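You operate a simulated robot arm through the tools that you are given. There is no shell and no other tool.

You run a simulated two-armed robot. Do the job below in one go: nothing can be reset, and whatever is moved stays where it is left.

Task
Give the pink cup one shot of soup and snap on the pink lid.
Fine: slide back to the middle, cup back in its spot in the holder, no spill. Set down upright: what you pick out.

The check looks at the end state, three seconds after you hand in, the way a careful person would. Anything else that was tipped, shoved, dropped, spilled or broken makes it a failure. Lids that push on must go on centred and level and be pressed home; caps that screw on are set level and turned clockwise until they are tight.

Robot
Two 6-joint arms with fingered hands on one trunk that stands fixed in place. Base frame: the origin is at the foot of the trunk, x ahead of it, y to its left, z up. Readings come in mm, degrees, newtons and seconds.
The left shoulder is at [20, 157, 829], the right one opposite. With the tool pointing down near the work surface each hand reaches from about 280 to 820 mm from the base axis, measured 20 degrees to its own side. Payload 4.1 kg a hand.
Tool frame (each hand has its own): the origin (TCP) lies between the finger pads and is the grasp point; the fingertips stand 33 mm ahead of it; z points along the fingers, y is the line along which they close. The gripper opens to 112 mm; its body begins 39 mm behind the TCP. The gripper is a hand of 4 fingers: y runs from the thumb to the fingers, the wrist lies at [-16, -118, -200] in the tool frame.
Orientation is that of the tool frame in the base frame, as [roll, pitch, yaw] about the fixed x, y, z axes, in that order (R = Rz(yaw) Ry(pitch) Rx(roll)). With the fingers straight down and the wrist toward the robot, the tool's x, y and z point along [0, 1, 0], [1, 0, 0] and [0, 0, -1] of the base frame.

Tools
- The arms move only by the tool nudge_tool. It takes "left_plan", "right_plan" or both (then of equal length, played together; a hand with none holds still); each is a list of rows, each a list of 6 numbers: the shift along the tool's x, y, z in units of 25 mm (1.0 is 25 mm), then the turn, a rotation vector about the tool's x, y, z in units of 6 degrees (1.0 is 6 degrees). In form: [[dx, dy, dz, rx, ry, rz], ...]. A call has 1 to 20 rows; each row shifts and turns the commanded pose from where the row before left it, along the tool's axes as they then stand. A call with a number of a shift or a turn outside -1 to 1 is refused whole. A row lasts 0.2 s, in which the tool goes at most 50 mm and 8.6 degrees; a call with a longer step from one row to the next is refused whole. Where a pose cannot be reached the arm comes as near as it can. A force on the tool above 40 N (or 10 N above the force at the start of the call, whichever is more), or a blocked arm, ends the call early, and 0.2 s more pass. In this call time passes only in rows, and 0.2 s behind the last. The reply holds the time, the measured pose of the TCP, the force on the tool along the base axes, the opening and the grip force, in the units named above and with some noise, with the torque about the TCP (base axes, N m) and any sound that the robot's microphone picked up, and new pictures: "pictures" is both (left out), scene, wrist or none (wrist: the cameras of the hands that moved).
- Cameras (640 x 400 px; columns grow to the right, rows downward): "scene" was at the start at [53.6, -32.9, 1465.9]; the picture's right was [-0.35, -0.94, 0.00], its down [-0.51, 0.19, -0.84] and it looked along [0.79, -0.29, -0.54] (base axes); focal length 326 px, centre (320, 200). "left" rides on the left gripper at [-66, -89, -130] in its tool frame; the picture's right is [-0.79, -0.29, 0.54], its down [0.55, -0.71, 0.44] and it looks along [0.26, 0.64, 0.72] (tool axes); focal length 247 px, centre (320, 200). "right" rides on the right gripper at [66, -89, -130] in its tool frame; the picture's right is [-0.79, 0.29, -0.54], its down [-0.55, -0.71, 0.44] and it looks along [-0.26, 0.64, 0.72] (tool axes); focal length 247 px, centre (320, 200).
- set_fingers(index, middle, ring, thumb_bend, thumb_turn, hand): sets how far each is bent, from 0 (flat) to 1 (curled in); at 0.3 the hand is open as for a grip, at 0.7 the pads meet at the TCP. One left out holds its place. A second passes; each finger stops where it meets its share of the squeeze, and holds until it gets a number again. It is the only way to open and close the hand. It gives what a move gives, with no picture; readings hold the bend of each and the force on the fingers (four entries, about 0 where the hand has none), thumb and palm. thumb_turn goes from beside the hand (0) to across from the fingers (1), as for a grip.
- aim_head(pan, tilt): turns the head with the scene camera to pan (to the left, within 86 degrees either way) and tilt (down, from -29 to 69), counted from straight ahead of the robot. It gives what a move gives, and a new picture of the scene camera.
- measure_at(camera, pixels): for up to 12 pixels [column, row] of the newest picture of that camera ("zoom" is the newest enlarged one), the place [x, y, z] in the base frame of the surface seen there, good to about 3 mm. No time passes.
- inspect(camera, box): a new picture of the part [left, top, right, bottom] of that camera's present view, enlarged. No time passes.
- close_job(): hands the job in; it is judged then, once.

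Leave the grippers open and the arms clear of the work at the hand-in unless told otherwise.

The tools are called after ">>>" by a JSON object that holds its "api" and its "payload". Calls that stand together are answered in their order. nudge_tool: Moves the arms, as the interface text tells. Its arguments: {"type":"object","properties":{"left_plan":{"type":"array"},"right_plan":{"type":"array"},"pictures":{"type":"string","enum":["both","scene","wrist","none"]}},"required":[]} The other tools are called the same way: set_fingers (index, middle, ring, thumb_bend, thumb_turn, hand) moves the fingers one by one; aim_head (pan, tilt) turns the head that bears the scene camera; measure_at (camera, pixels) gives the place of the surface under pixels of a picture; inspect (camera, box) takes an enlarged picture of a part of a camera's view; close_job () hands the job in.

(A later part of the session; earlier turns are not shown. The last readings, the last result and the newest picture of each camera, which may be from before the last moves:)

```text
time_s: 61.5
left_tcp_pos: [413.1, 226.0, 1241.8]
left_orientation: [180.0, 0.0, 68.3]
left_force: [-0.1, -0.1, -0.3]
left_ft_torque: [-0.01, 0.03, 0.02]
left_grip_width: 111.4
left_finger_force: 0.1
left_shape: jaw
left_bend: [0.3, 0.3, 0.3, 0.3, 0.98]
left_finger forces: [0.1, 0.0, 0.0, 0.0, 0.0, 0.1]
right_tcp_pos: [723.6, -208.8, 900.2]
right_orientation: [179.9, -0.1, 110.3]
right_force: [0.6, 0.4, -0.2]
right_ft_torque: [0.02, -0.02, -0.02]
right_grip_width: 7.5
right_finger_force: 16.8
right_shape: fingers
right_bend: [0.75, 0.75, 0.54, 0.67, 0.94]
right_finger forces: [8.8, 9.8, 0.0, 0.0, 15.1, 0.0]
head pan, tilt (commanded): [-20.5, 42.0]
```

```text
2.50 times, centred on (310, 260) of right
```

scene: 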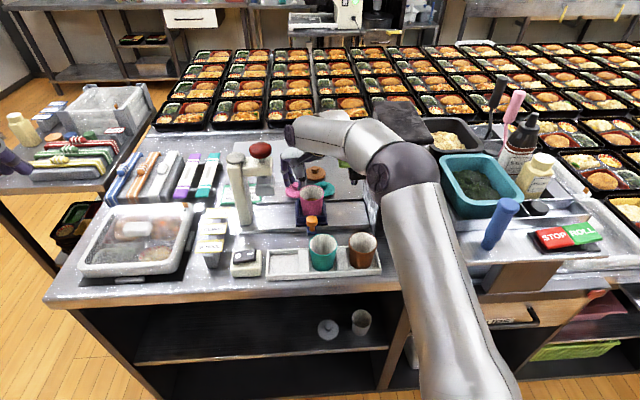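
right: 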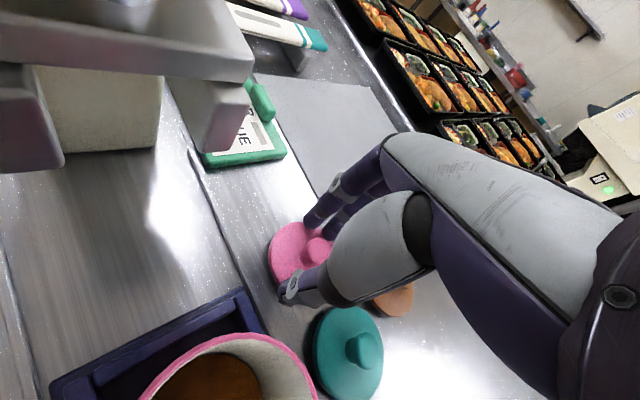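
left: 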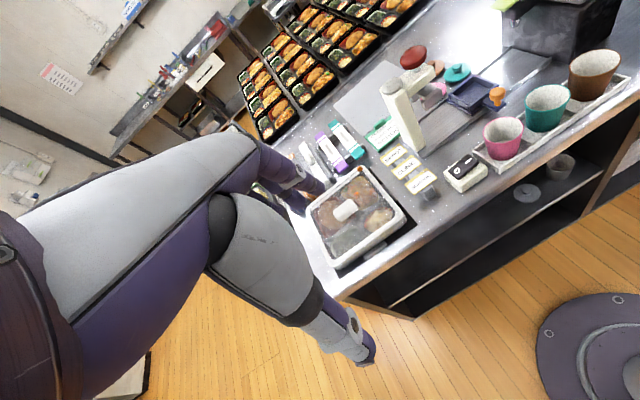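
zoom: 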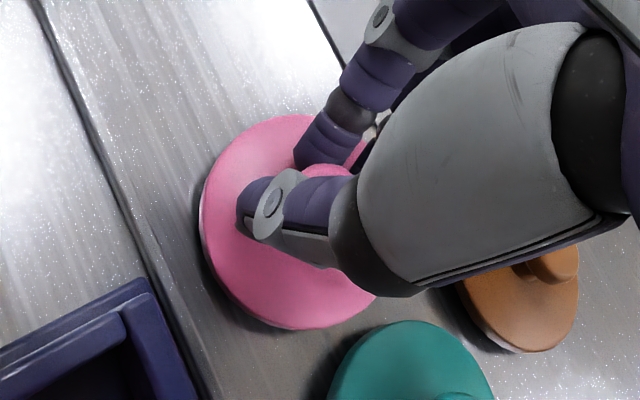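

The grip is firm at about 15 N. I'll lift 20 mm and check the lid's level.

>>> {"api": "nudge_tool", "payload": {"right_plan": [[0, 0, -0.3, 0, 0, 0], [0, 0, -0.5, 0, 0, 0]], "pictures": "both"}}

>>> {"api": "inspect", "payload": {"camera": "right", "box": [220, 180, 400, 340]}}

>>> {"api": "measure_at", "payload": {"camera": "zoom", "pixels": [[215, 215], [215, 260], [250, 305], [300, 320], [350, 310], [250, 140], [290, 125], [230, 170], [290, 290], [360, 155], [330, 170], [240, 200]]}}

>>> {"api": "inspect", "payload": {"camera": "scene", "box": [270, 130, 350, 210]}}

```text
time_s: 62.1
left_tcp_pos: [412.9, 226.7, 1241.7]
left_orientation: [180.0, 0.0, 68.4]
left_force: [-0.6, 0.9, -0.4]
left_ft_torque: [0.0, -0.03, 0.02]
left_grip_width: 111.7
left_finger_force: 0.1
left_shape: jaw
left_bend: [0.3, 0.3, 0.3, 0.3, 0.98]
left_finger forces: [0.0, 0.1, 0.1, 0.0, 0.0, 0.1]
right_tcp_pos: [724.3, -209.5, 920.9]
right_orientation: [-180.0, 0.1, 110.4]
right_force: [-0.3, 0.5, 0.0]
right_ft_torque: [0.0, 0.02, -0.02]
right_grip_width: 7.5
right_finger_force: 16.7
right_shape: fingers
right_bend: [0.75, 0.75, 0.54, 0.67, 0.94]
right_finger forces: [8.8, 9.9, 0.0, 0.0, 15.0, 0.1]
head pan, tilt (commanded): [-20.5, 42.0]
```

scene: 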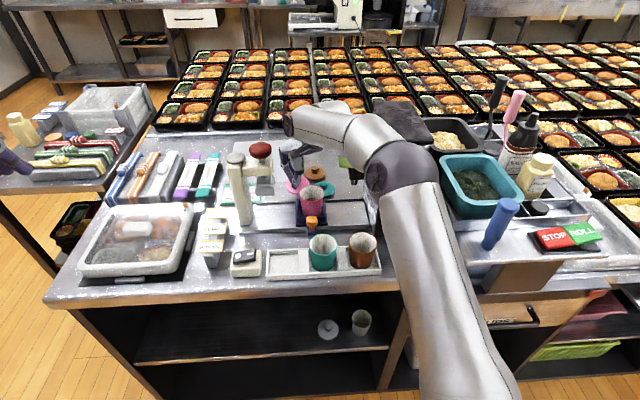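
right: 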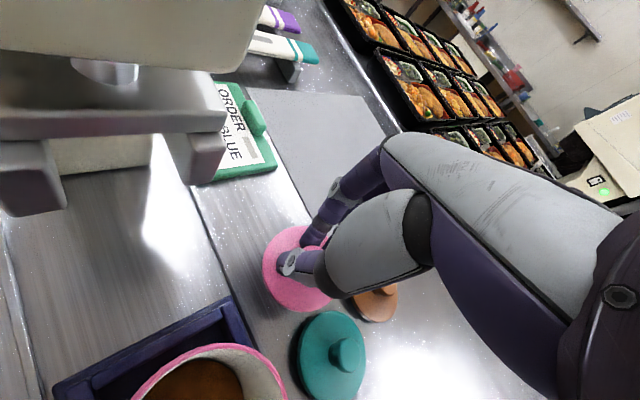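

```text
2.50 times, centred on (310, 260) of right
```

zoom: 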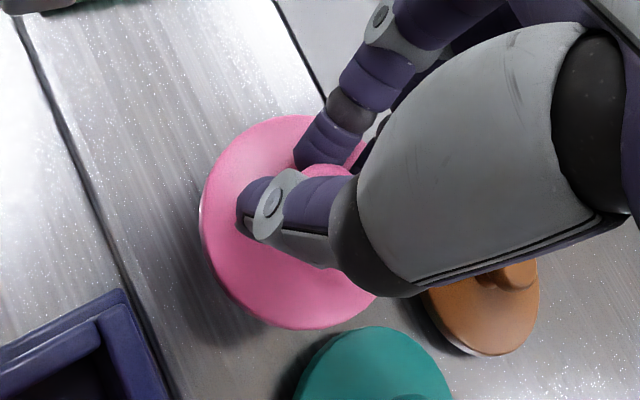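

```text
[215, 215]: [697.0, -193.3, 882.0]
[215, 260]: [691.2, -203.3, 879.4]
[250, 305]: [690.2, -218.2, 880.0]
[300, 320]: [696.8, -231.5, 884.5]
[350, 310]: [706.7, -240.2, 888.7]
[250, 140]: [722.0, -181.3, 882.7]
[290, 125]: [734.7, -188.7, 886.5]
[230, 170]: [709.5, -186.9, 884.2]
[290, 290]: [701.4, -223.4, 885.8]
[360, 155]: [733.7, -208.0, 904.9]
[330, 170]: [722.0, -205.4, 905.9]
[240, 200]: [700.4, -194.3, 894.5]
```

```text
5.00 times, centred on (310, 170) of scene
```

zoom: 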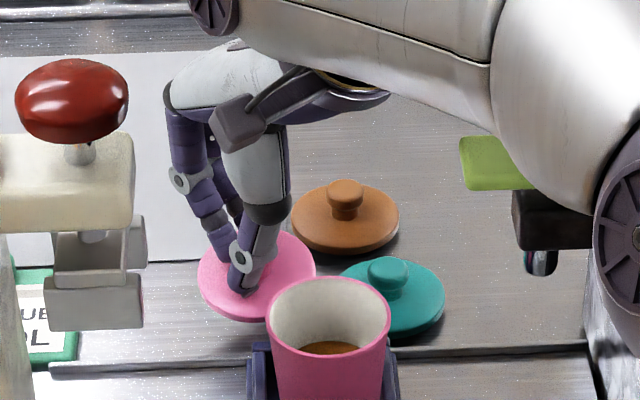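

The lid looks tilted by roughly 10°, low at the near-left. I'll sample more points to get its plane accurately.

>>> {"api": "measure_at", "payload": {"camera": "zoom", "pixels": [[205, 270], [210, 290], [225, 305], [255, 312], [290, 280], [308, 262], [300, 245], [285, 240], [270, 300], [215, 260], [300, 280], [240, 308]]}}

>>> {"api": "measure_at", "payload": {"camera": "right", "pixels": [[270, 285], [272, 270], [278, 255], [285, 240], [300, 232], [275, 298], [285, 305], [300, 308], [318, 304], [325, 299], [295, 300], [310, 298]]}}

```text
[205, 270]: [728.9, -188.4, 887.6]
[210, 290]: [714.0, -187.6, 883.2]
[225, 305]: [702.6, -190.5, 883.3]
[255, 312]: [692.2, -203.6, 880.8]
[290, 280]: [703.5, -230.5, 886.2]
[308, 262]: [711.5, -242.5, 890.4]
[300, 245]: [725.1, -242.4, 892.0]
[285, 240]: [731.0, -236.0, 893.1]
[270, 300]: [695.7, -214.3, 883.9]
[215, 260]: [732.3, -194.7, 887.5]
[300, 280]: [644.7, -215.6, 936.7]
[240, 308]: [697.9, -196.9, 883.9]
```

```text
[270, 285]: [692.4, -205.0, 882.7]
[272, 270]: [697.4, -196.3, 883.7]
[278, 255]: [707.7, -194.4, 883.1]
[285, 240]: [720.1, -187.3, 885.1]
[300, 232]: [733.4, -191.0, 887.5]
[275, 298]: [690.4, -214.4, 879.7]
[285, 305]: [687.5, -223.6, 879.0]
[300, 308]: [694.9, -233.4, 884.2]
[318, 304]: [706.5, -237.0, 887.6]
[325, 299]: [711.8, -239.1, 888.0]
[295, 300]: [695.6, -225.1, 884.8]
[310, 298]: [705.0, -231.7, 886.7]
```

The plane fit gives a 12.7° tilt: high toward tool +y by 9° and toward −x by 9°. I'll raise to z≈1000 and rotate the hand by that amount to level the lid.

>>> {"api": "nudge_tool", "payload": {"right_plan": [[0, 0, -0.8, 0, 0, 0], [0, 0, -0.8, 0, 0, 0], [0, 0, -0.8, 0, 0, 0], [0, 0, -0.8, 0, 0, 0], [0, 0, 0, 0.5, 0.5, 0], [0, 0, 0, 0.5, 0.52, 0], [0, 0, 0, 0.5, 0.5, 0]], "pictures": "both"}}

>>> {"api": "inspect", "payload": {"camera": "right", "box": [220, 180, 400, 340]}}

>>> {"api": "inspect", "payload": {"camera": "scene", "box": [260, 110, 360, 210]}}

>>> {"api": "inspect", "payload": {"camera": "left", "box": [400, 0, 520, 90]}}

```text
time_s: 63.7
left_tcp_pos: [412.2, 226.1, 1242.3]
left_orientation: [-180.0, 0.0, 68.3]
left_force: [-0.7, -0.6, -0.9]
left_ft_torque: [-0.01, -0.05, -0.06]
left_grip_width: 111.6
left_finger_force: 0.1
left_shape: jaw
left_bend: [0.3, 0.3, 0.3, 0.3, 0.98]
left_finger forces: [0.0, 0.0, 0.1, 0.0, 0.0, 0.1]
right_tcp_pos: [700.1, -207.0, 992.3]
right_orientation: [-170.9, -9.0, 109.6]
right_force: [0.1, -0.2, 0.8]
right_ft_torque: [-0.02, 0.01, -0.02]
right_grip_width: 7.5
right_finger_force: 17.1
right_shape: fingers
right_bend: [0.75, 0.75, 0.54, 0.68, 0.94]
right_finger forces: [8.7, 10.3, 0.0, 0.0, 15.3, 0.0]
right hand out of reach, approached as far as the arm can: row 6, 7
head pan, tilt (commanded): [-20.5, 42.0]
```

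scene: 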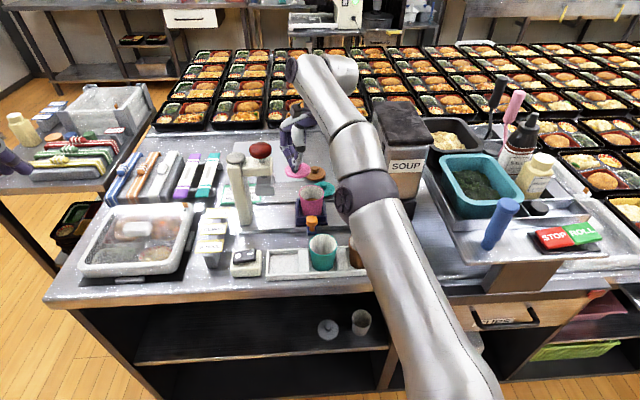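
right: 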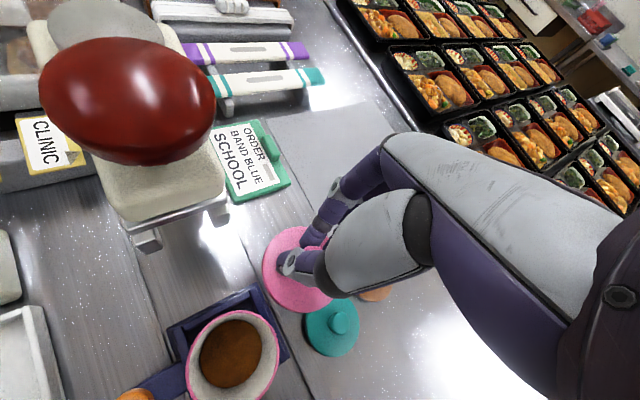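

```text
2.50 times, centred on (310, 260) of right
```

zoom: 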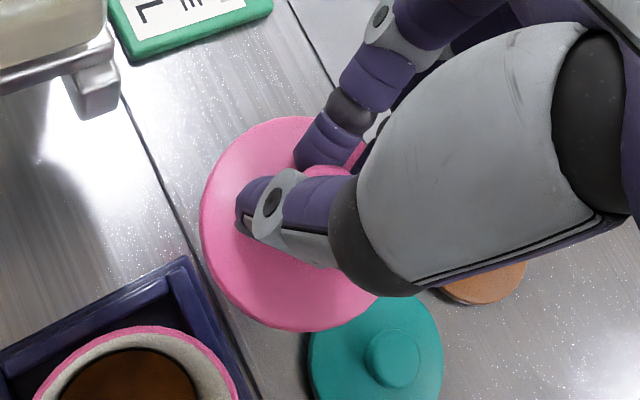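

```text
4.00 times, centred on (310, 160) of scene
```

zoom: 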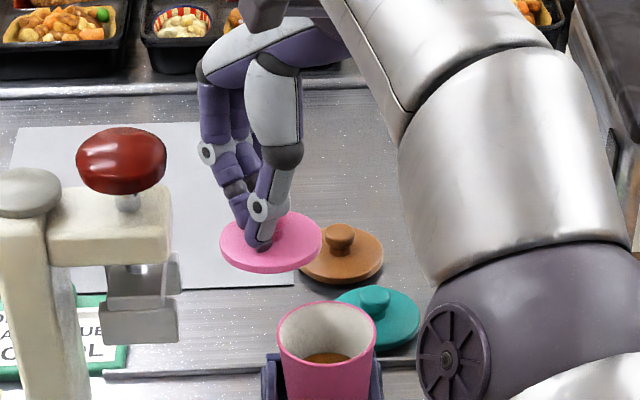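

```text
4.44 times, centred on (460, 45) of left
```

zoom: 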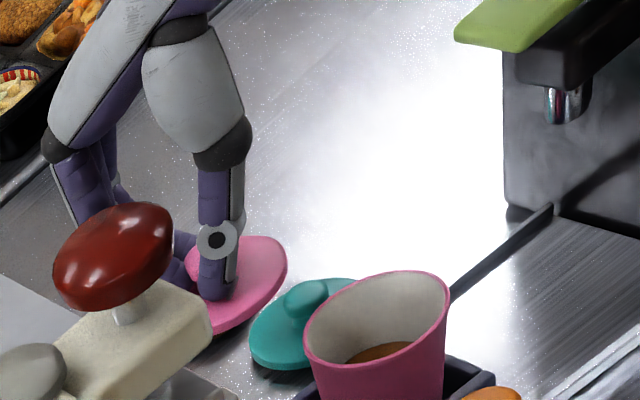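

The arm is at its reach limit out there, with the pose otherwise as asked. I'll measure the cup rim now, then bring the lid back over the cup, which is within reach.

>>> {"api": "measure_at", "payload": {"camera": "right", "pixels": [[187, 372], [200, 335], [225, 313], [250, 312], [270, 325], [279, 348], [276, 370], [262, 395], [230, 355], [190, 395]]}}

>>> {"api": "measure_at", "payload": {"camera": "scene", "pixels": [[300, 195], [326, 194], [313, 187], [312, 200], [303, 198], [323, 198], [305, 189], [321, 188]]}}

```text
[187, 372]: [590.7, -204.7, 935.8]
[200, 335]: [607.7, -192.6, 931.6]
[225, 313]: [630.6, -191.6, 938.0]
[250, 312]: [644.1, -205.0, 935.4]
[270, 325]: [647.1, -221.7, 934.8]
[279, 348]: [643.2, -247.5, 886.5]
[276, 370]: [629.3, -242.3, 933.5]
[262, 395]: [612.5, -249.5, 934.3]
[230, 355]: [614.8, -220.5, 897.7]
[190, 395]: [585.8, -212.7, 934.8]
```

```text
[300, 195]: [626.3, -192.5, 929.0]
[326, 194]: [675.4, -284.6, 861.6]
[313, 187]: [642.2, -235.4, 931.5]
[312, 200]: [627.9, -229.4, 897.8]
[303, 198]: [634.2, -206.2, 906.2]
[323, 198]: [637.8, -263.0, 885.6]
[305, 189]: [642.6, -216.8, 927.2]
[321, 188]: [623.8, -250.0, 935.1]
```

I'll measure the lid plane and centre as it's held now.

>>> {"api": "measure_at", "payload": {"camera": "right", "pixels": [[264, 270], [268, 252], [280, 234], [295, 229], [265, 285], [275, 300], [290, 309], [308, 311], [325, 305], [285, 295], [305, 300], [275, 265]]}}

>>> {"api": "measure_at", "payload": {"camera": "zoom", "pixels": [[280, 260], [270, 245], [240, 310], [225, 325], [262, 295], [250, 245]]}}

>>> {"api": "measure_at", "payload": {"camera": "scene", "pixels": [[286, 170], [289, 175], [295, 177], [302, 177], [308, 175], [309, 170], [307, 166], [303, 164], [290, 166], [300, 174]]}}

```text
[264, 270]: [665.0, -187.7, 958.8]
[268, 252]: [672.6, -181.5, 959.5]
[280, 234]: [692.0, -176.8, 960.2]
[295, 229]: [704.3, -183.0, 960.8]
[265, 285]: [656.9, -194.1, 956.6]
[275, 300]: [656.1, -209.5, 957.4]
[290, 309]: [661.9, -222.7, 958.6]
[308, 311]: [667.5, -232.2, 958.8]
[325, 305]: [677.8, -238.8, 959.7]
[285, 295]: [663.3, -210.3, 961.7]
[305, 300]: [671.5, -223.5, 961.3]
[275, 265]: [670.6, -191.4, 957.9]
```

```text
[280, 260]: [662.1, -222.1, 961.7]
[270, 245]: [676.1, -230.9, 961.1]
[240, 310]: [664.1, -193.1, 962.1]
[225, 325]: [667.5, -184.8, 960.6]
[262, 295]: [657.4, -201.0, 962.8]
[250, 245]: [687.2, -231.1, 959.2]
```

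```text
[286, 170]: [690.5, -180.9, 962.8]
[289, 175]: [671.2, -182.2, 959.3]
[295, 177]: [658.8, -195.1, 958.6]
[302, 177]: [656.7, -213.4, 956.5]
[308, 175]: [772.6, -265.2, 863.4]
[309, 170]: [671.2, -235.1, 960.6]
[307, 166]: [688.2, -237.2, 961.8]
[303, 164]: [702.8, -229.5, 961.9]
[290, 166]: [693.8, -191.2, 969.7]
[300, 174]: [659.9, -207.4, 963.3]
```

The lid is level now: flange top z≈962, centre (685, -207.7), which is 15 mm nearer than the TCP. The cup centre is (617, -220.5), rim 935. I'll carry the lid back over the cup, staying high.

>>> {"api": "nudge_tool", "payload": {"right_plan": [[0.06, -0.35, 0.01, 0, 0, 0], [0.122, -0.688, 0.02, 0, 0, 0], [0.122, -0.688, 0.027, 0, 0, 0], [0.122, -0.688, 0.027, 0, 0, 0], [0.06, -0.34, 0.02, 0, 0, 0]], "pictures": "both"}}

>>> {"api": "inspect", "payload": {"camera": "right", "box": [220, 180, 400, 340]}}

>>> {"api": "inspect", "payload": {"camera": "scene", "box": [270, 140, 360, 230]}}

>>> {"api": "inspect", "payload": {"camera": "left", "box": [420, 0, 540, 90]}}

```text
time_s: 64.9
left_tcp_pos: [413.9, 226.4, 1242.7]
left_orientation: [-179.9, 0.0, 68.3]
left_force: [0.5, -0.4, 0.4]
left_ft_torque: [-0.01, -0.01, 0.0]
left_grip_width: 111.7
left_finger_force: 0.1
left_shape: jaw
left_bend: [0.3, 0.3, 0.3, 0.3, 0.98]
left_finger forces: [0.0, 0.0, 0.0, 0.0, 0.1, 0.0]
right_tcp_pos: [634.4, -220.8, 1001.0]
right_orientation: [-170.9, -9.0, 109.6]
right_force: [0.3, -0.4, -0.2]
right_ft_torque: [-0.02, 0.04, -0.02]
right_grip_width: 7.2
right_finger_force: 17.3
right_shape: fingers
right_bend: [0.75, 0.75, 0.54, 0.68, 0.94]
right_finger forces: [8.7, 10.4, 0.0, 0.1, 15.1, 0.1]
head pan, tilt (commanded): [-20.5, 42.0]
```

scene: 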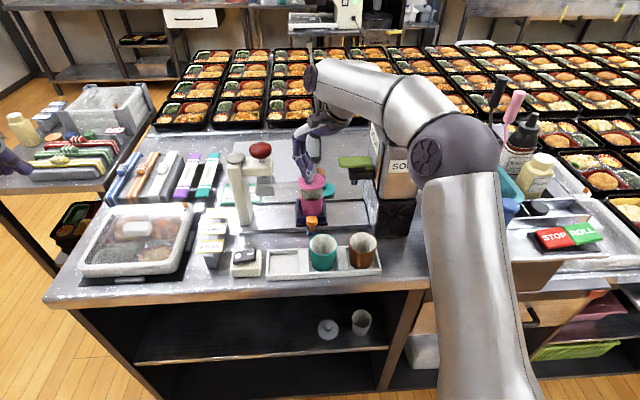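
right: 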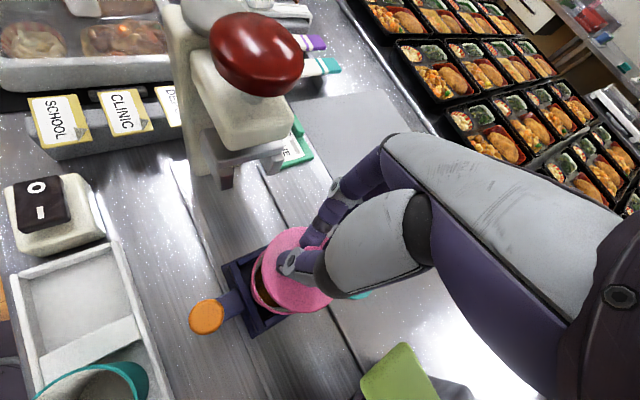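

```text
2.50 times, centred on (310, 260) of right
```

zoom: 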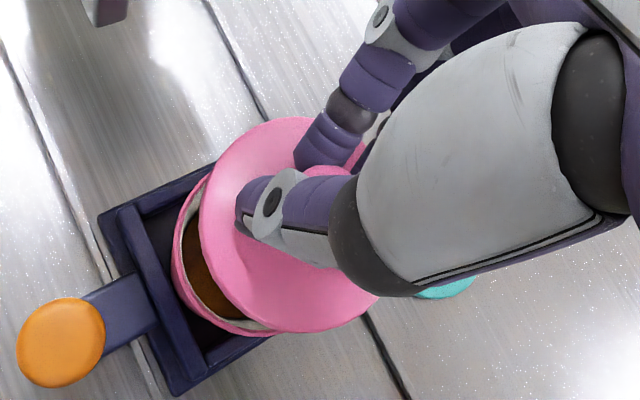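

```text
4.44 times, centred on (315, 185) of scene
```

zoom: 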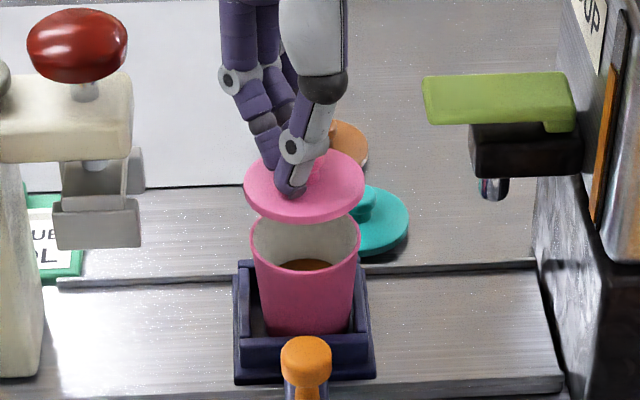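

```text
4.44 times, centred on (480, 45) of left
```

zoom: 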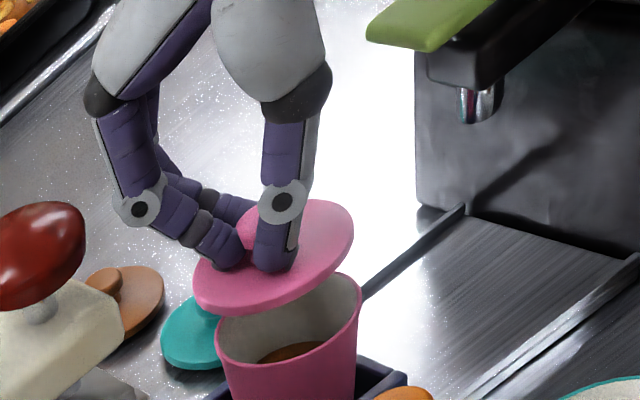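

The lid is above the cup. I'll measure the lid and rim positions together.

>>> {"api": "measure_at", "payload": {"camera": "scene", "pixels": [[299, 183], [302, 187], [308, 189], [314, 189], [320, 187], [324, 183], [325, 180], [323, 177], [301, 177], [318, 175]]}}

>>> {"api": "measure_at", "payload": {"camera": "right", "pixels": [[264, 270], [268, 252], [280, 236], [297, 229], [265, 285], [275, 301], [290, 309], [308, 311], [325, 305], [255, 290], [258, 265], [285, 318]]}}

>>> {"api": "measure_at", "payload": {"camera": "zoom", "pixels": [[196, 285], [215, 305], [250, 310], [290, 298], [330, 270], [350, 240], [345, 215], [320, 203], [300, 210], [217, 340], [280, 370], [358, 290]]}}

```text
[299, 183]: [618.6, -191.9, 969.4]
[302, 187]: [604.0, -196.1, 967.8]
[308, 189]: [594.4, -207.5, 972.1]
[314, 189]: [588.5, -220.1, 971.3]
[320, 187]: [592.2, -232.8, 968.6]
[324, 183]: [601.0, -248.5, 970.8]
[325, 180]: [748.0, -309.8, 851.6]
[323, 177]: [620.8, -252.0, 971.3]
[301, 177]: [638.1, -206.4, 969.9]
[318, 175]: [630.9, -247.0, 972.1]
```

```text
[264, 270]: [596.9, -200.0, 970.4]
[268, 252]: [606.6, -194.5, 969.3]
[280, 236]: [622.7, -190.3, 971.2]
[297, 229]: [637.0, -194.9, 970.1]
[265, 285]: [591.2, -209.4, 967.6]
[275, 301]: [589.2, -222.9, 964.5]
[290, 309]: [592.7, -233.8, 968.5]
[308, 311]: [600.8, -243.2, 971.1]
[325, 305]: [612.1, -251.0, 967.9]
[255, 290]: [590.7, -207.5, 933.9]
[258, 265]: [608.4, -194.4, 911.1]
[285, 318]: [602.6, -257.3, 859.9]
```

```text
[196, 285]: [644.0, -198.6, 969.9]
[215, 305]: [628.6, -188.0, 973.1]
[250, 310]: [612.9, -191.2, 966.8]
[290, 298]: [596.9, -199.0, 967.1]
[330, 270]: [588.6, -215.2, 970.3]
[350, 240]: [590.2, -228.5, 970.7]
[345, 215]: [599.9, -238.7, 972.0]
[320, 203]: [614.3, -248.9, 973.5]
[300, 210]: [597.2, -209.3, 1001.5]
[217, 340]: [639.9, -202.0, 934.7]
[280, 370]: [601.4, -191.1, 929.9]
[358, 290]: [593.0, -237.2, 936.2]
```

The lid centre is (619.3, -220.3) against the cup's (617, -220.5), and it's level. I'll correct 2.3 mm and lower 18 mm straight down.

>>> {"api": "nudge_tool", "payload": {"right_plan": [[-0.03, 0.008, 0.24, 0, 0, 0], [-0.03, 0.008, 0.24, 0, 0, 0], [-0.03, 0.008, 0.24, 0, 0, 0]], "pictures": "both"}}

>>> {"api": "inspect", "payload": {"camera": "left", "box": [430, 10, 530, 90]}}

>>> {"api": "inspect", "payload": {"camera": "scene", "box": [280, 160, 350, 220]}}

>>> {"api": "inspect", "payload": {"camera": "right", "box": [220, 190, 380, 340]}}

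```text
time_s: 65.7
left_tcp_pos: [413.0, 226.0, 1241.7]
left_orientation: [180.0, -0.1, 68.2]
left_force: [0.0, -0.5, -0.6]
left_ft_torque: [0.01, -0.01, 0.0]
left_grip_width: 111.6
left_finger_force: 0.0
left_shape: jaw
left_bend: [0.3, 0.3, 0.3, 0.3, 0.98]
left_finger forces: [0.1, 0.1, 0.0, 0.0, 0.0, 0.0]
right_tcp_pos: [631.0, -221.2, 983.3]
right_orientation: [-171.0, -9.2, 109.5]
right_force: [0.6, 0.3, 0.0]
right_ft_torque: [-0.01, 0.0, 0.0]
right_grip_width: 7.2
right_finger_force: 17.4
right_shape: fingers
right_bend: [0.75, 0.75, 0.54, 0.68, 0.94]
right_finger forces: [8.7, 10.6, 0.0, 0.0, 15.3, 0.1]
head pan, tilt (commanded): [-20.5, 42.0]
```

scene: 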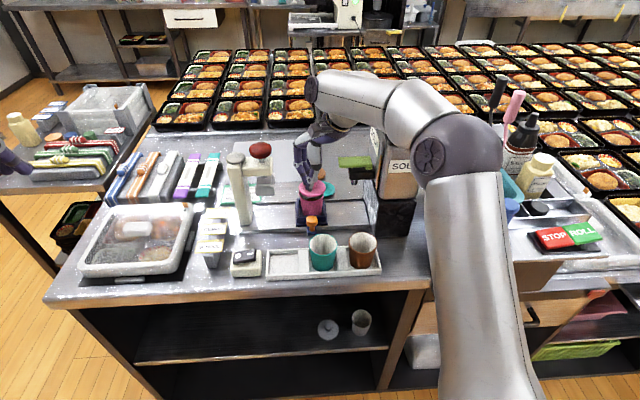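
right: 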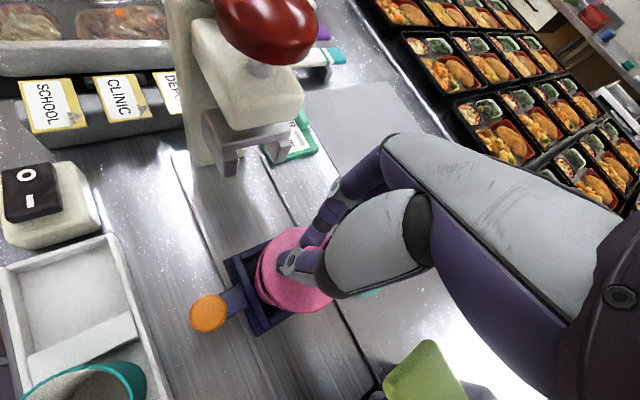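

```text
5.00 times, centred on (480, 50) of left
```

zoom: 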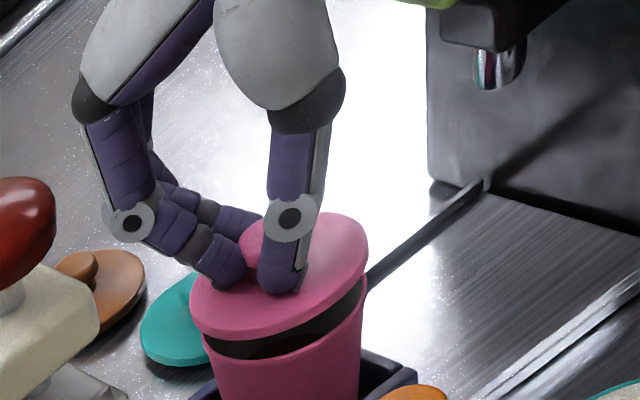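

```text
6.67 times, centred on (315, 190) of scene
```

zoom: 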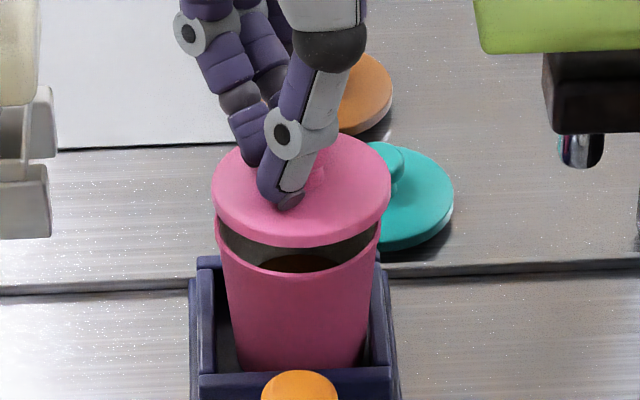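

```text
2.67 times, centred on (300, 265) of right
```

zoom: 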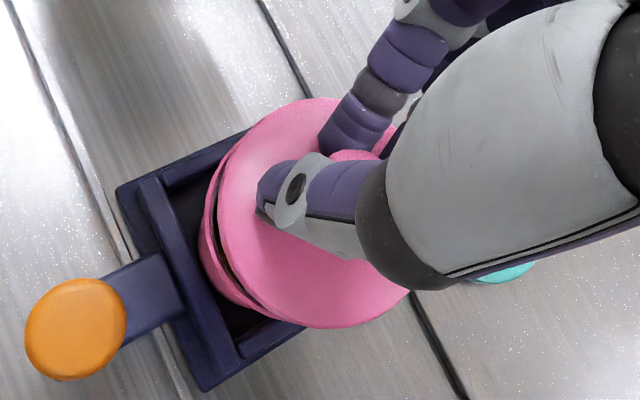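

A gap of about 8 mm remains and it looks centred. I'll lower in 1.5 mm steps and watch the force.

>>> {"api": "nudge_tool", "payload": {"right_plan": [[-0.0094, 0.0094, 0.0585, 0, 0, 0], [-0.0094, 0.0094, 0.0585, 0, 0, 0], [-0.0094, 0.0094, 0.0585, 0, 0, 0]], "pictures": "none"}}

>>> {"api": "inspect", "payload": {"camera": "left", "box": [430, 10, 530, 90]}}

>>> {"api": "inspect", "payload": {"camera": "scene", "box": [280, 160, 350, 220]}}

```text
time_s: 66.5
left_tcp_pos: [413.4, 227.5, 1242.8]
left_orientation: [-180.0, 0.1, 68.4]
left_force: [-0.2, 0.0, 0.1]
left_ft_torque: [0.01, 0.0, -0.03]
left_grip_width: 111.3
left_finger_force: 0.0
left_shape: jaw
left_bend: [0.3, 0.3, 0.3, 0.3, 0.98]
left_finger forces: [0.0, 0.1, 0.0, 0.0, 0.1, 0.1]
right_tcp_pos: [632.4, -220.7, 979.1]
right_orientation: [-170.8, -9.1, 109.5]
right_force: [-0.4, -0.1, 0.2]
right_ft_torque: [-0.02, 0.0, 0.0]
right_grip_width: 7.2
right_finger_force: 17.3
right_shape: fingers
right_bend: [0.75, 0.75, 0.54, 0.68, 0.94]
right_finger forces: [8.7, 10.6, 0.0, 0.0, 15.3, 0.0]
head pan, tilt (commanded): [-20.5, 42.0]
```

```text
5.00 times, centred on (480, 50) of left
```

zoom: 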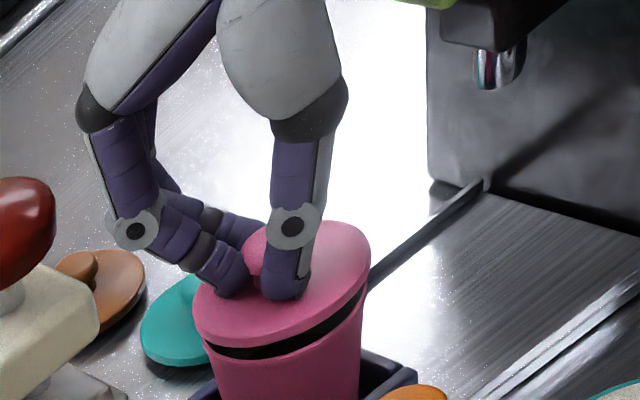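

```text
6.67 times, centred on (315, 190) of scene
```

zoom: 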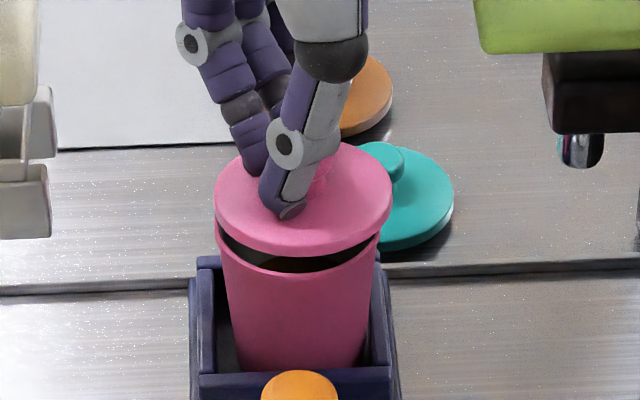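

There's still a small even gap and no force. I'll continue down slowly.

>>> {"api": "nudge_tool", "payload": {"right_plan": [[-0.0094, 0.0094, 0.0585, 0, 0, 0], [-0.0094, 0.0094, 0.0585, 0, 0, 0]], "pictures": "none"}}

>>> {"api": "inspect", "payload": {"camera": "left", "box": [430, 10, 530, 90]}}

>>> {"api": "inspect", "payload": {"camera": "scene", "box": [280, 160, 350, 220]}}

```text
time_s: 67.1
left_tcp_pos: [413.2, 227.0, 1242.2]
left_orientation: [180.0, -0.1, 68.3]
left_force: [0.4, 0.8, -0.2]
left_ft_torque: [-0.01, 0.04, -0.01]
left_grip_width: 111.6
left_finger_force: 0.0
left_shape: jaw
left_bend: [0.3, 0.3, 0.3, 0.3, 0.98]
left_finger forces: [0.0, 0.0, 0.0, 0.0, 0.0, 0.0]
right_tcp_pos: [629.8, -220.2, 976.4]
right_orientation: [-170.9, -9.1, 109.6]
right_force: [-0.3, -0.7, -0.4]
right_ft_torque: [0.04, -0.01, 0.0]
right_grip_width: 6.8
right_finger_force: 17.2
right_shape: fingers
right_bend: [0.76, 0.75, 0.54, 0.68, 0.94]
right_finger forces: [8.8, 10.6, 0.0, 0.1, 15.3, 0.0]
head pan, tilt (commanded): [-20.5, 42.0]
```

```text
5.00 times, centred on (480, 50) of left
```

zoom: 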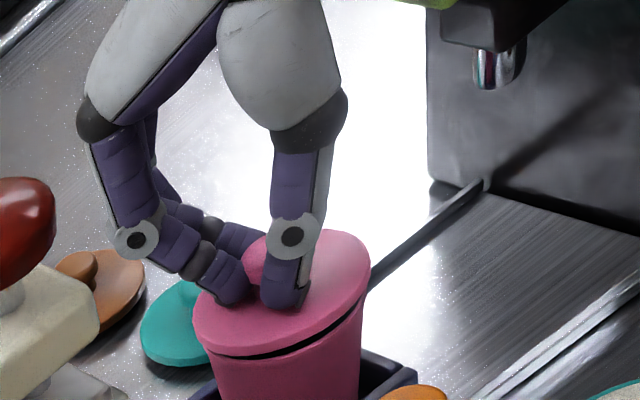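

```text
6.67 times, centred on (315, 190) of scene
```

zoom: 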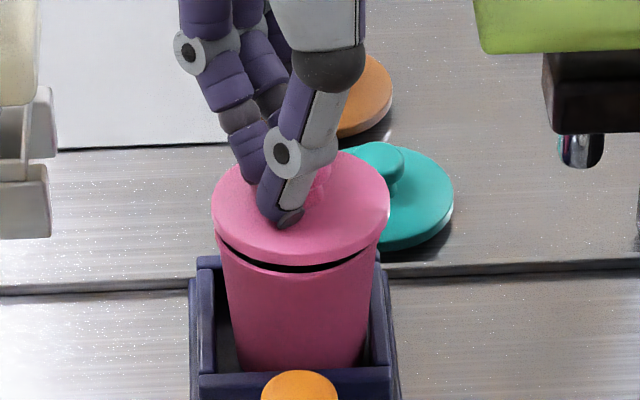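

Almost touching. I'll do two more small steps.

>>> {"api": "nudge_tool", "payload": {"right_plan": [[-0.0094, 0.0094, 0.0585, 0, 0, 0], [-0.0094, 0.0094, 0.0585, 0, 0, 0]], "pictures": "none"}}

>>> {"api": "inspect", "payload": {"camera": "left", "box": [430, 10, 530, 90]}}

>>> {"api": "inspect", "payload": {"camera": "scene", "box": [280, 160, 350, 220]}}

>>> {"api": "inspect", "payload": {"camera": "right", "box": [220, 190, 380, 340]}}

```text
time_s: 67.7
left_tcp_pos: [412.7, 226.8, 1240.7]
left_orientation: [-180.0, 0.0, 68.3]
left_force: [0.0, 0.1, 0.5]
left_ft_torque: [0.01, 0.02, 0.0]
left_grip_width: 111.5
left_finger_force: 0.1
left_shape: jaw
left_bend: [0.3, 0.3, 0.3, 0.3, 0.98]
left_finger forces: [0.1, 0.0, 0.0, 0.1, 0.0, 0.0]
right_tcp_pos: [630.1, -219.6, 973.1]
right_orientation: [-171.0, -9.1, 109.7]
right_force: [-0.5, 1.9, 3.4]
right_ft_torque: [0.1, 0.01, 0.0]
right_grip_width: 7.3
right_finger_force: 18.1
right_shape: fingers
right_bend: [0.76, 0.76, 0.54, 0.68, 0.94]
right_finger forces: [9.3, 10.7, 0.0, 0.0, 16.3, 0.0]
head pan, tilt (commanded): [-20.5, 42.0]
heard: snap
```

```text
5.00 times, centred on (480, 50) of left
```

zoom: 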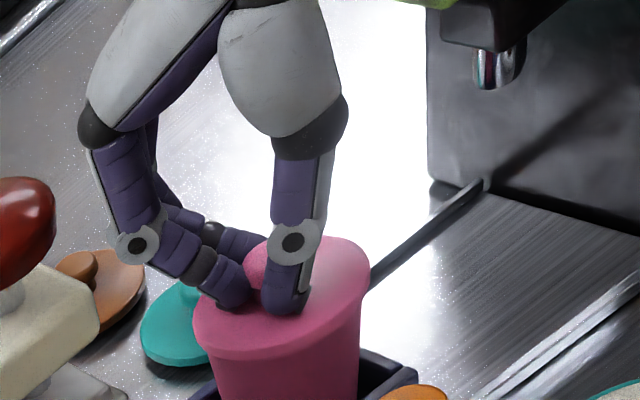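

```text
6.67 times, centred on (315, 190) of scene
```

zoom: 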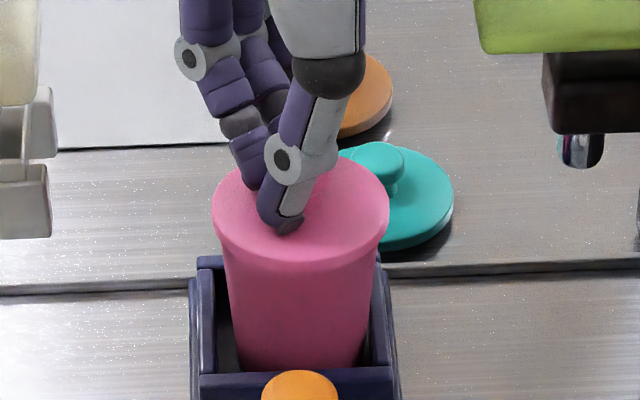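

```text
2.67 times, centred on (300, 265) of right
```

zoom: 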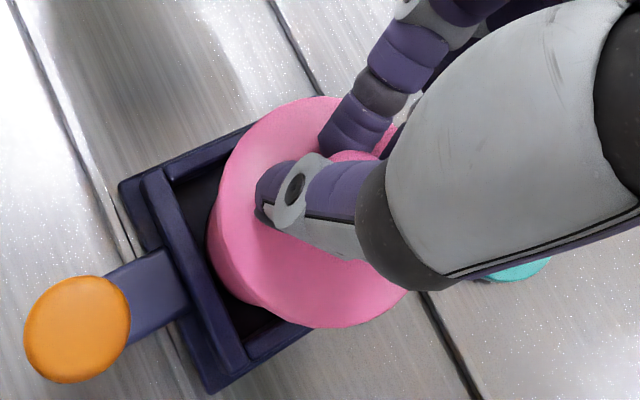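

I heard a "snap", and the lid now sits flush on the cup with only 3 N. I'll measure whether it's level and fully home.

>>> {"api": "measure_at", "payload": {"camera": "zoom", "pixels": [[225, 200], [240, 150], [280, 115], [320, 102], [215, 240], [235, 290], [270, 315], [320, 322], [370, 312], [250, 250], [300, 290], [345, 290]]}}

>>> {"api": "measure_at", "payload": {"camera": "scene", "pixels": [[300, 193], [304, 198], [310, 200], [316, 200], [322, 197], [325, 192], [324, 188], [320, 186], [312, 196], [303, 188], [318, 194], [312, 203]]}}

>>> {"api": "inspect", "payload": {"camera": "scene", "box": [295, 180, 335, 220]}}

```text
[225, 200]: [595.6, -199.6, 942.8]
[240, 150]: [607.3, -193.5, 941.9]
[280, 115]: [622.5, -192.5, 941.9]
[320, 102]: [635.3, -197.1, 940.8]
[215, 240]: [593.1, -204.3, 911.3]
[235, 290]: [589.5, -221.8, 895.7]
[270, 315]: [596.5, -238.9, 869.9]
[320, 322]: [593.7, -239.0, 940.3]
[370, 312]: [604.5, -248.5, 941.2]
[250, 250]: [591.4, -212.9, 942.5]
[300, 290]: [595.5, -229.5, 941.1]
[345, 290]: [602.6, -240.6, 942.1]
```

```text
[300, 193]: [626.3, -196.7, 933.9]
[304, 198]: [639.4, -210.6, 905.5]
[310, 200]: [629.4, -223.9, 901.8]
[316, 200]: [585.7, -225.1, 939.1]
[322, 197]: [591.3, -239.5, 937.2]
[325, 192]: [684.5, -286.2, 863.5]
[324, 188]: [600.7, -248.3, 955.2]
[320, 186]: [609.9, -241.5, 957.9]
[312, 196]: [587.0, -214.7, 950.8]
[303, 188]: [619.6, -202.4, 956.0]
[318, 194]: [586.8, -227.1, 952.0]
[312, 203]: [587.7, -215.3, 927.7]
```

```text
10.00 times, centred on (315, 200) of scene
```

zoom: 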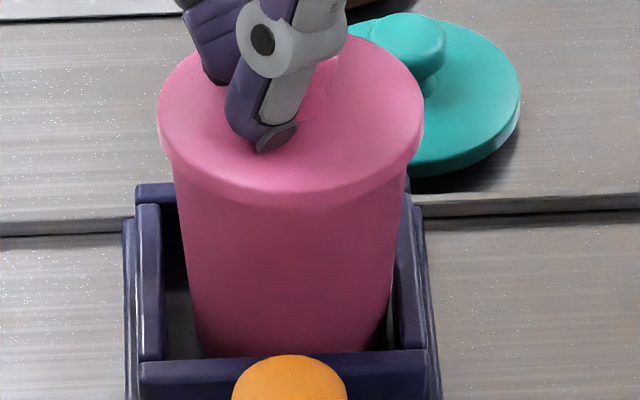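

The lid top is at z 941–942.5 all round, so it's level and overlaps the rim (935). I'll press 1 mm more to confirm it's hard home.

>>> {"api": "nudge_tool", "payload": {"right_plan": [[-0.0094, 0.0094, 0.0585, 0, 0, 0]], "pictures": "wrist"}}

>>> {"api": "measure_at", "payload": {"camera": "right", "pixels": [[264, 265], [270, 246], [285, 233], [300, 228], [274, 284], [293, 299], [309, 299], [320, 307]]}}

```text
time_s: 68.1
left_tcp_pos: [412.6, 225.6, 1241.8]
left_orientation: [-180.0, 0.0, 68.3]
left_force: [-1.0, -0.7, 0.1]
left_ft_torque: [-0.02, 0.0, 0.02]
left_grip_width: 111.4
left_finger_force: 0.0
left_shape: jaw
left_bend: [0.3, 0.3, 0.3, 0.3, 0.98]
left_finger forces: [0.1, 0.1, 0.1, 0.0, 0.0, 0.0]
right_tcp_pos: [630.1, -220.4, 972.4]
right_orientation: [-171.1, -9.1, 109.6]
right_force: [-0.9, 0.9, 8.1]
right_ft_torque: [0.08, 0.13, -0.01]
right_grip_width: 7.1
right_finger_force: 19.8
right_shape: fingers
right_bend: [0.76, 0.76, 0.54, 0.68, 0.93]
right_finger forces: [8.8, 10.3, 0.0, 0.0, 20.2, 0.1]
head pan, tilt (commanded): [-20.5, 42.0]
```

right: 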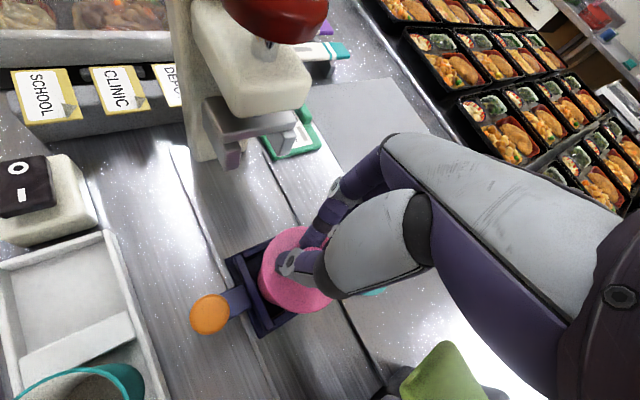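

```text
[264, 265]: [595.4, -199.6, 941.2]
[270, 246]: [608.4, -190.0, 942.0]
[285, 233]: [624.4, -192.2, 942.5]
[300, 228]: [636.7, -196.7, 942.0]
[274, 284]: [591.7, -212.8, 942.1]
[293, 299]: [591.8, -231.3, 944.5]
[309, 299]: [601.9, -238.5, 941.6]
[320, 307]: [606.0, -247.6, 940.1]
```

It's hard home: 8 N, still level at 942. I'll release the knob.

>>> {"api": "set_fingers", "payload": {"hand": "right", "index": 0.54, "middle": 0.54, "ring": 0.5, "thumb_bend": 0.52}}

>>> {"api": "inspect", "payload": {"camera": "scene", "box": [280, 160, 350, 220]}}

>>> {"api": "inspect", "payload": {"camera": "right", "box": [220, 190, 380, 340]}}

```text
time_s: 68.8
left_tcp_pos: [412.5, 225.6, 1241.3]
left_orientation: [-180.0, -0.1, 68.2]
left_force: [-0.9, 0.0, 0.1]
left_ft_torque: [-0.01, -0.03, 0.02]
left_grip_width: 111.6
left_finger_force: 0.1
left_shape: jaw
left_bend: [0.3, 0.3, 0.3, 0.3, 0.98]
left_finger forces: [0.0, 0.0, 0.0, 0.1, 0.0, 0.0]
right_tcp_pos: [633.7, -221.9, 980.4]
right_orientation: [-172.2, -8.8, 109.6]
right_force: [4.3, -1.3, 16.7]
right_ft_torque: [-0.14, -0.52, -0.02]
right_grip_width: 48.7
right_finger_force: 8.1
right_shape: fingers
right_bend: [0.54, 0.55, 0.5, 0.52, 0.98]
right_finger forces: [0.0, 16.4, 0.0, 0.0, 0.0, 0.1]
head pan, tilt (commanded): [-20.5, 42.0]
stopped (right hand): the force on the tool passed its limit at 41 N (the readings are from after the stop); the commanded pose is now the measured one
```

```text
6.67 times, centred on (315, 190) of scene
```

zoom: 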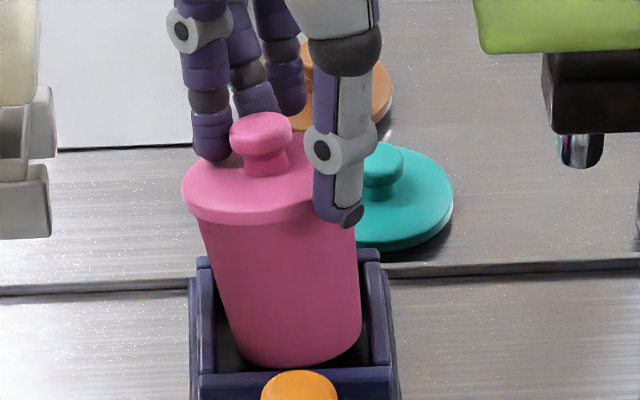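

```text
2.67 times, centred on (300, 265) of right
```

zoom: 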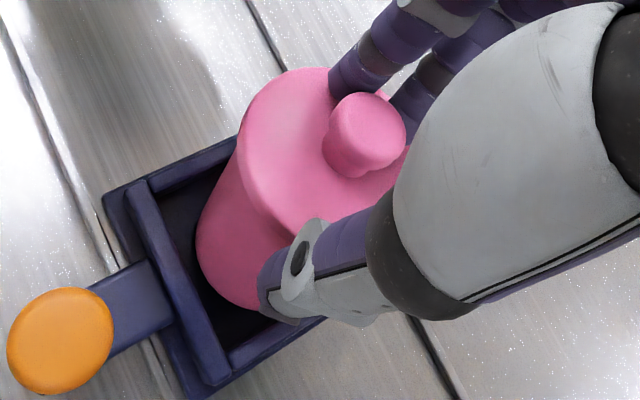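

Opening straightened the middle finger onto the lid, which pushed the hand up and tipped the cup to the left in the tray. The lid is still on and only the middle finger is loaded (16 N). I'll raise the hand straight up gently to unload it.

>>> {"api": "nudge_tool", "payload": {"right_plan": [[0.0125, -0.0125, -0.078, 0, 0, 0], [0.0125, -0.0125, -0.078, 0, 0, 0], [0.0125, -0.0125, -0.078, 0, 0, 0]], "pictures": "both"}}

>>> {"api": "inspect", "payload": {"camera": "scene", "box": [280, 160, 350, 220]}}

>>> {"api": "inspect", "payload": {"camera": "right", "box": [220, 190, 380, 340]}}

>>> {"api": "inspect", "payload": {"camera": "left", "box": [430, 10, 530, 90]}}

```text
time_s: 69.6
left_tcp_pos: [412.8, 226.7, 1242.3]
left_orientation: [179.9, 0.1, 68.2]
left_force: [0.3, 0.6, 0.4]
left_ft_torque: [0.03, 0.02, 0.01]
left_grip_width: 111.5
left_finger_force: 0.0
left_shape: jaw
left_bend: [0.3, 0.3, 0.3, 0.3, 0.98]
left_finger forces: [0.0, 0.1, 0.0, 0.0, 0.0, 0.0]
right_tcp_pos: [631.0, -220.7, 982.7]
right_orientation: [-171.6, -8.9, 109.6]
right_force: [1.9, -1.3, 12.1]
right_ft_torque: [-0.05, -0.37, -0.02]
right_grip_width: 48.8
right_finger_force: 5.6
right_shape: fingers
right_bend: [0.54, 0.55, 0.5, 0.52, 0.98]
right_finger forces: [0.0, 11.3, 0.0, 0.0, 0.0, 0.0]
head pan, tilt (commanded): [-20.5, 42.0]
```

scene: 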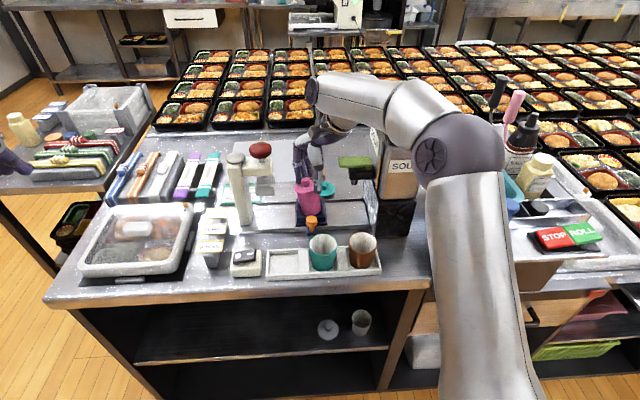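
right: 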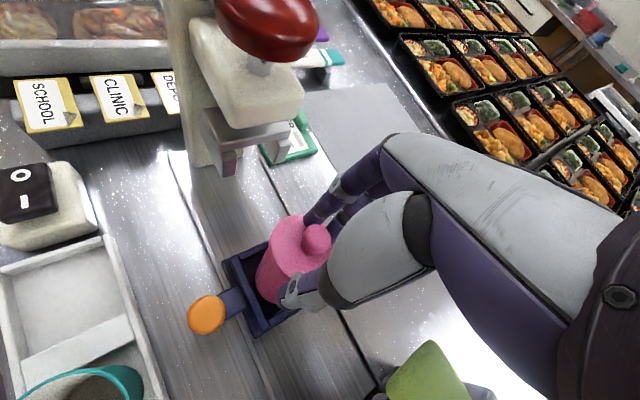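

```text
6.67 times, centred on (315, 190) of scene
```

zoom: 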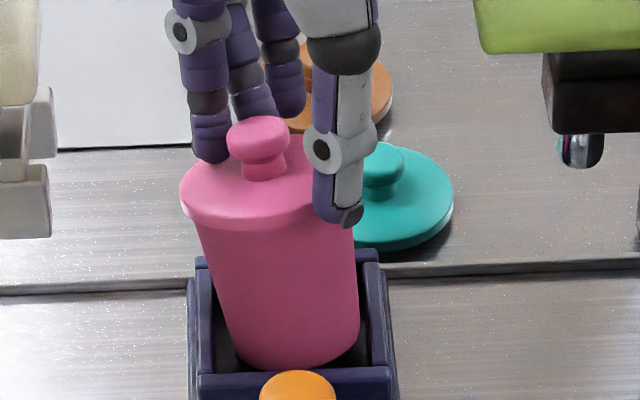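

```text
2.67 times, centred on (300, 265) of right
```

zoom: 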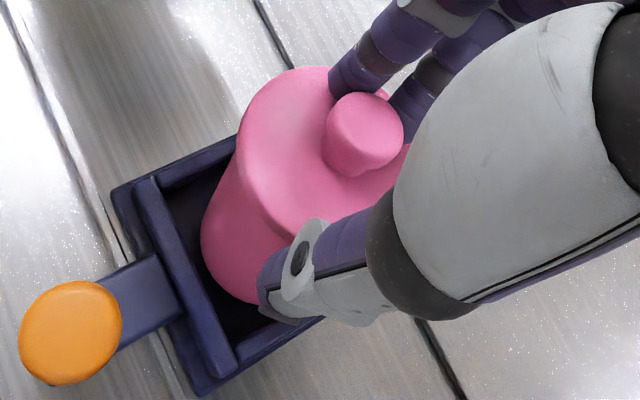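

```text
5.00 times, centred on (480, 50) of left
```

zoom: 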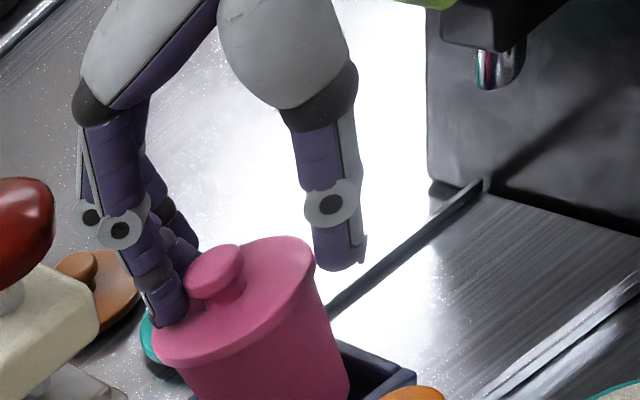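

The middle finger is pressing the far-left lid edge down, so the cup leans that way with its base still in the pocket. The load is dropping as I rise, so I'll continue slowly.

>>> {"api": "nudge_tool", "payload": {"right_plan": [[0.0125, -0.0125, -0.078, 0, 0, 0], [0.0125, -0.0125, -0.078, 0, 0, 0], [0.0125, -0.0125, -0.078, 0, 0, 0]], "pictures": "none"}}

>>> {"api": "inspect", "payload": {"camera": "scene", "box": [280, 160, 350, 220]}}

>>> {"api": "inspect", "payload": {"camera": "left", "box": [430, 10, 530, 90]}}

```text
time_s: 70.4
left_tcp_pos: [412.5, 226.3, 1242.6]
left_orientation: [-180.0, 0.0, 68.3]
left_force: [0.6, -0.6, 0.5]
left_ft_torque: [0.01, 0.01, 0.03]
left_grip_width: 111.5
left_finger_force: 0.0
left_shape: jaw
left_bend: [0.3, 0.3, 0.3, 0.3, 0.98]
left_finger forces: [0.0, 0.0, 0.0, 0.0, 0.0, 0.1]
right_tcp_pos: [631.4, -220.5, 987.8]
right_orientation: [-171.4, -8.8, 109.6]
right_force: [-0.2, -0.7, 0.3]
right_ft_torque: [0.04, -0.01, 0.01]
right_grip_width: 49.1
right_finger_force: 0.0
right_shape: fingers
right_bend: [0.54, 0.54, 0.5, 0.52, 0.98]
right_finger forces: [0.0, 0.1, 0.1, 0.0, 0.0, 0.0]
head pan, tilt (commanded): [-20.5, 42.0]
```

```text
6.67 times, centred on (315, 190) of scene
```

zoom: 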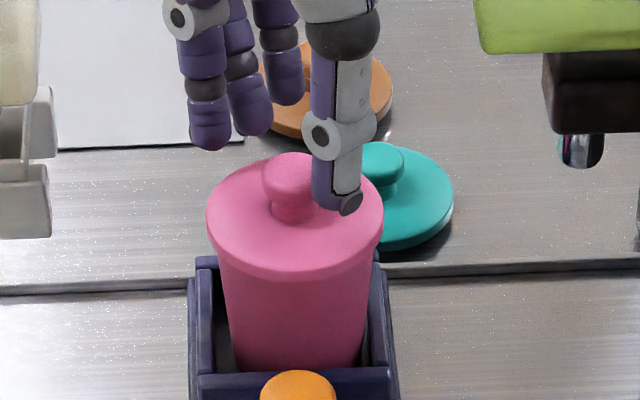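

```text
5.00 times, centred on (480, 50) of left
```

zoom: 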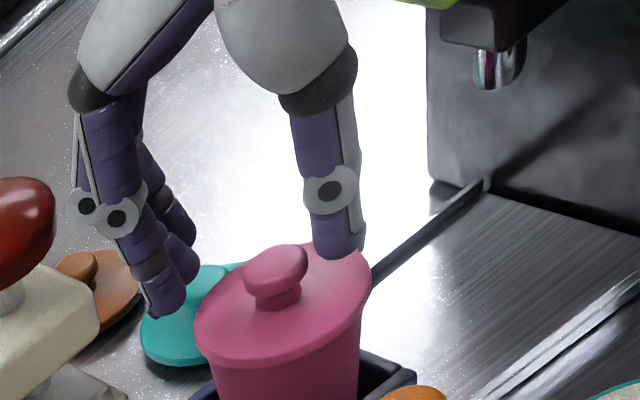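

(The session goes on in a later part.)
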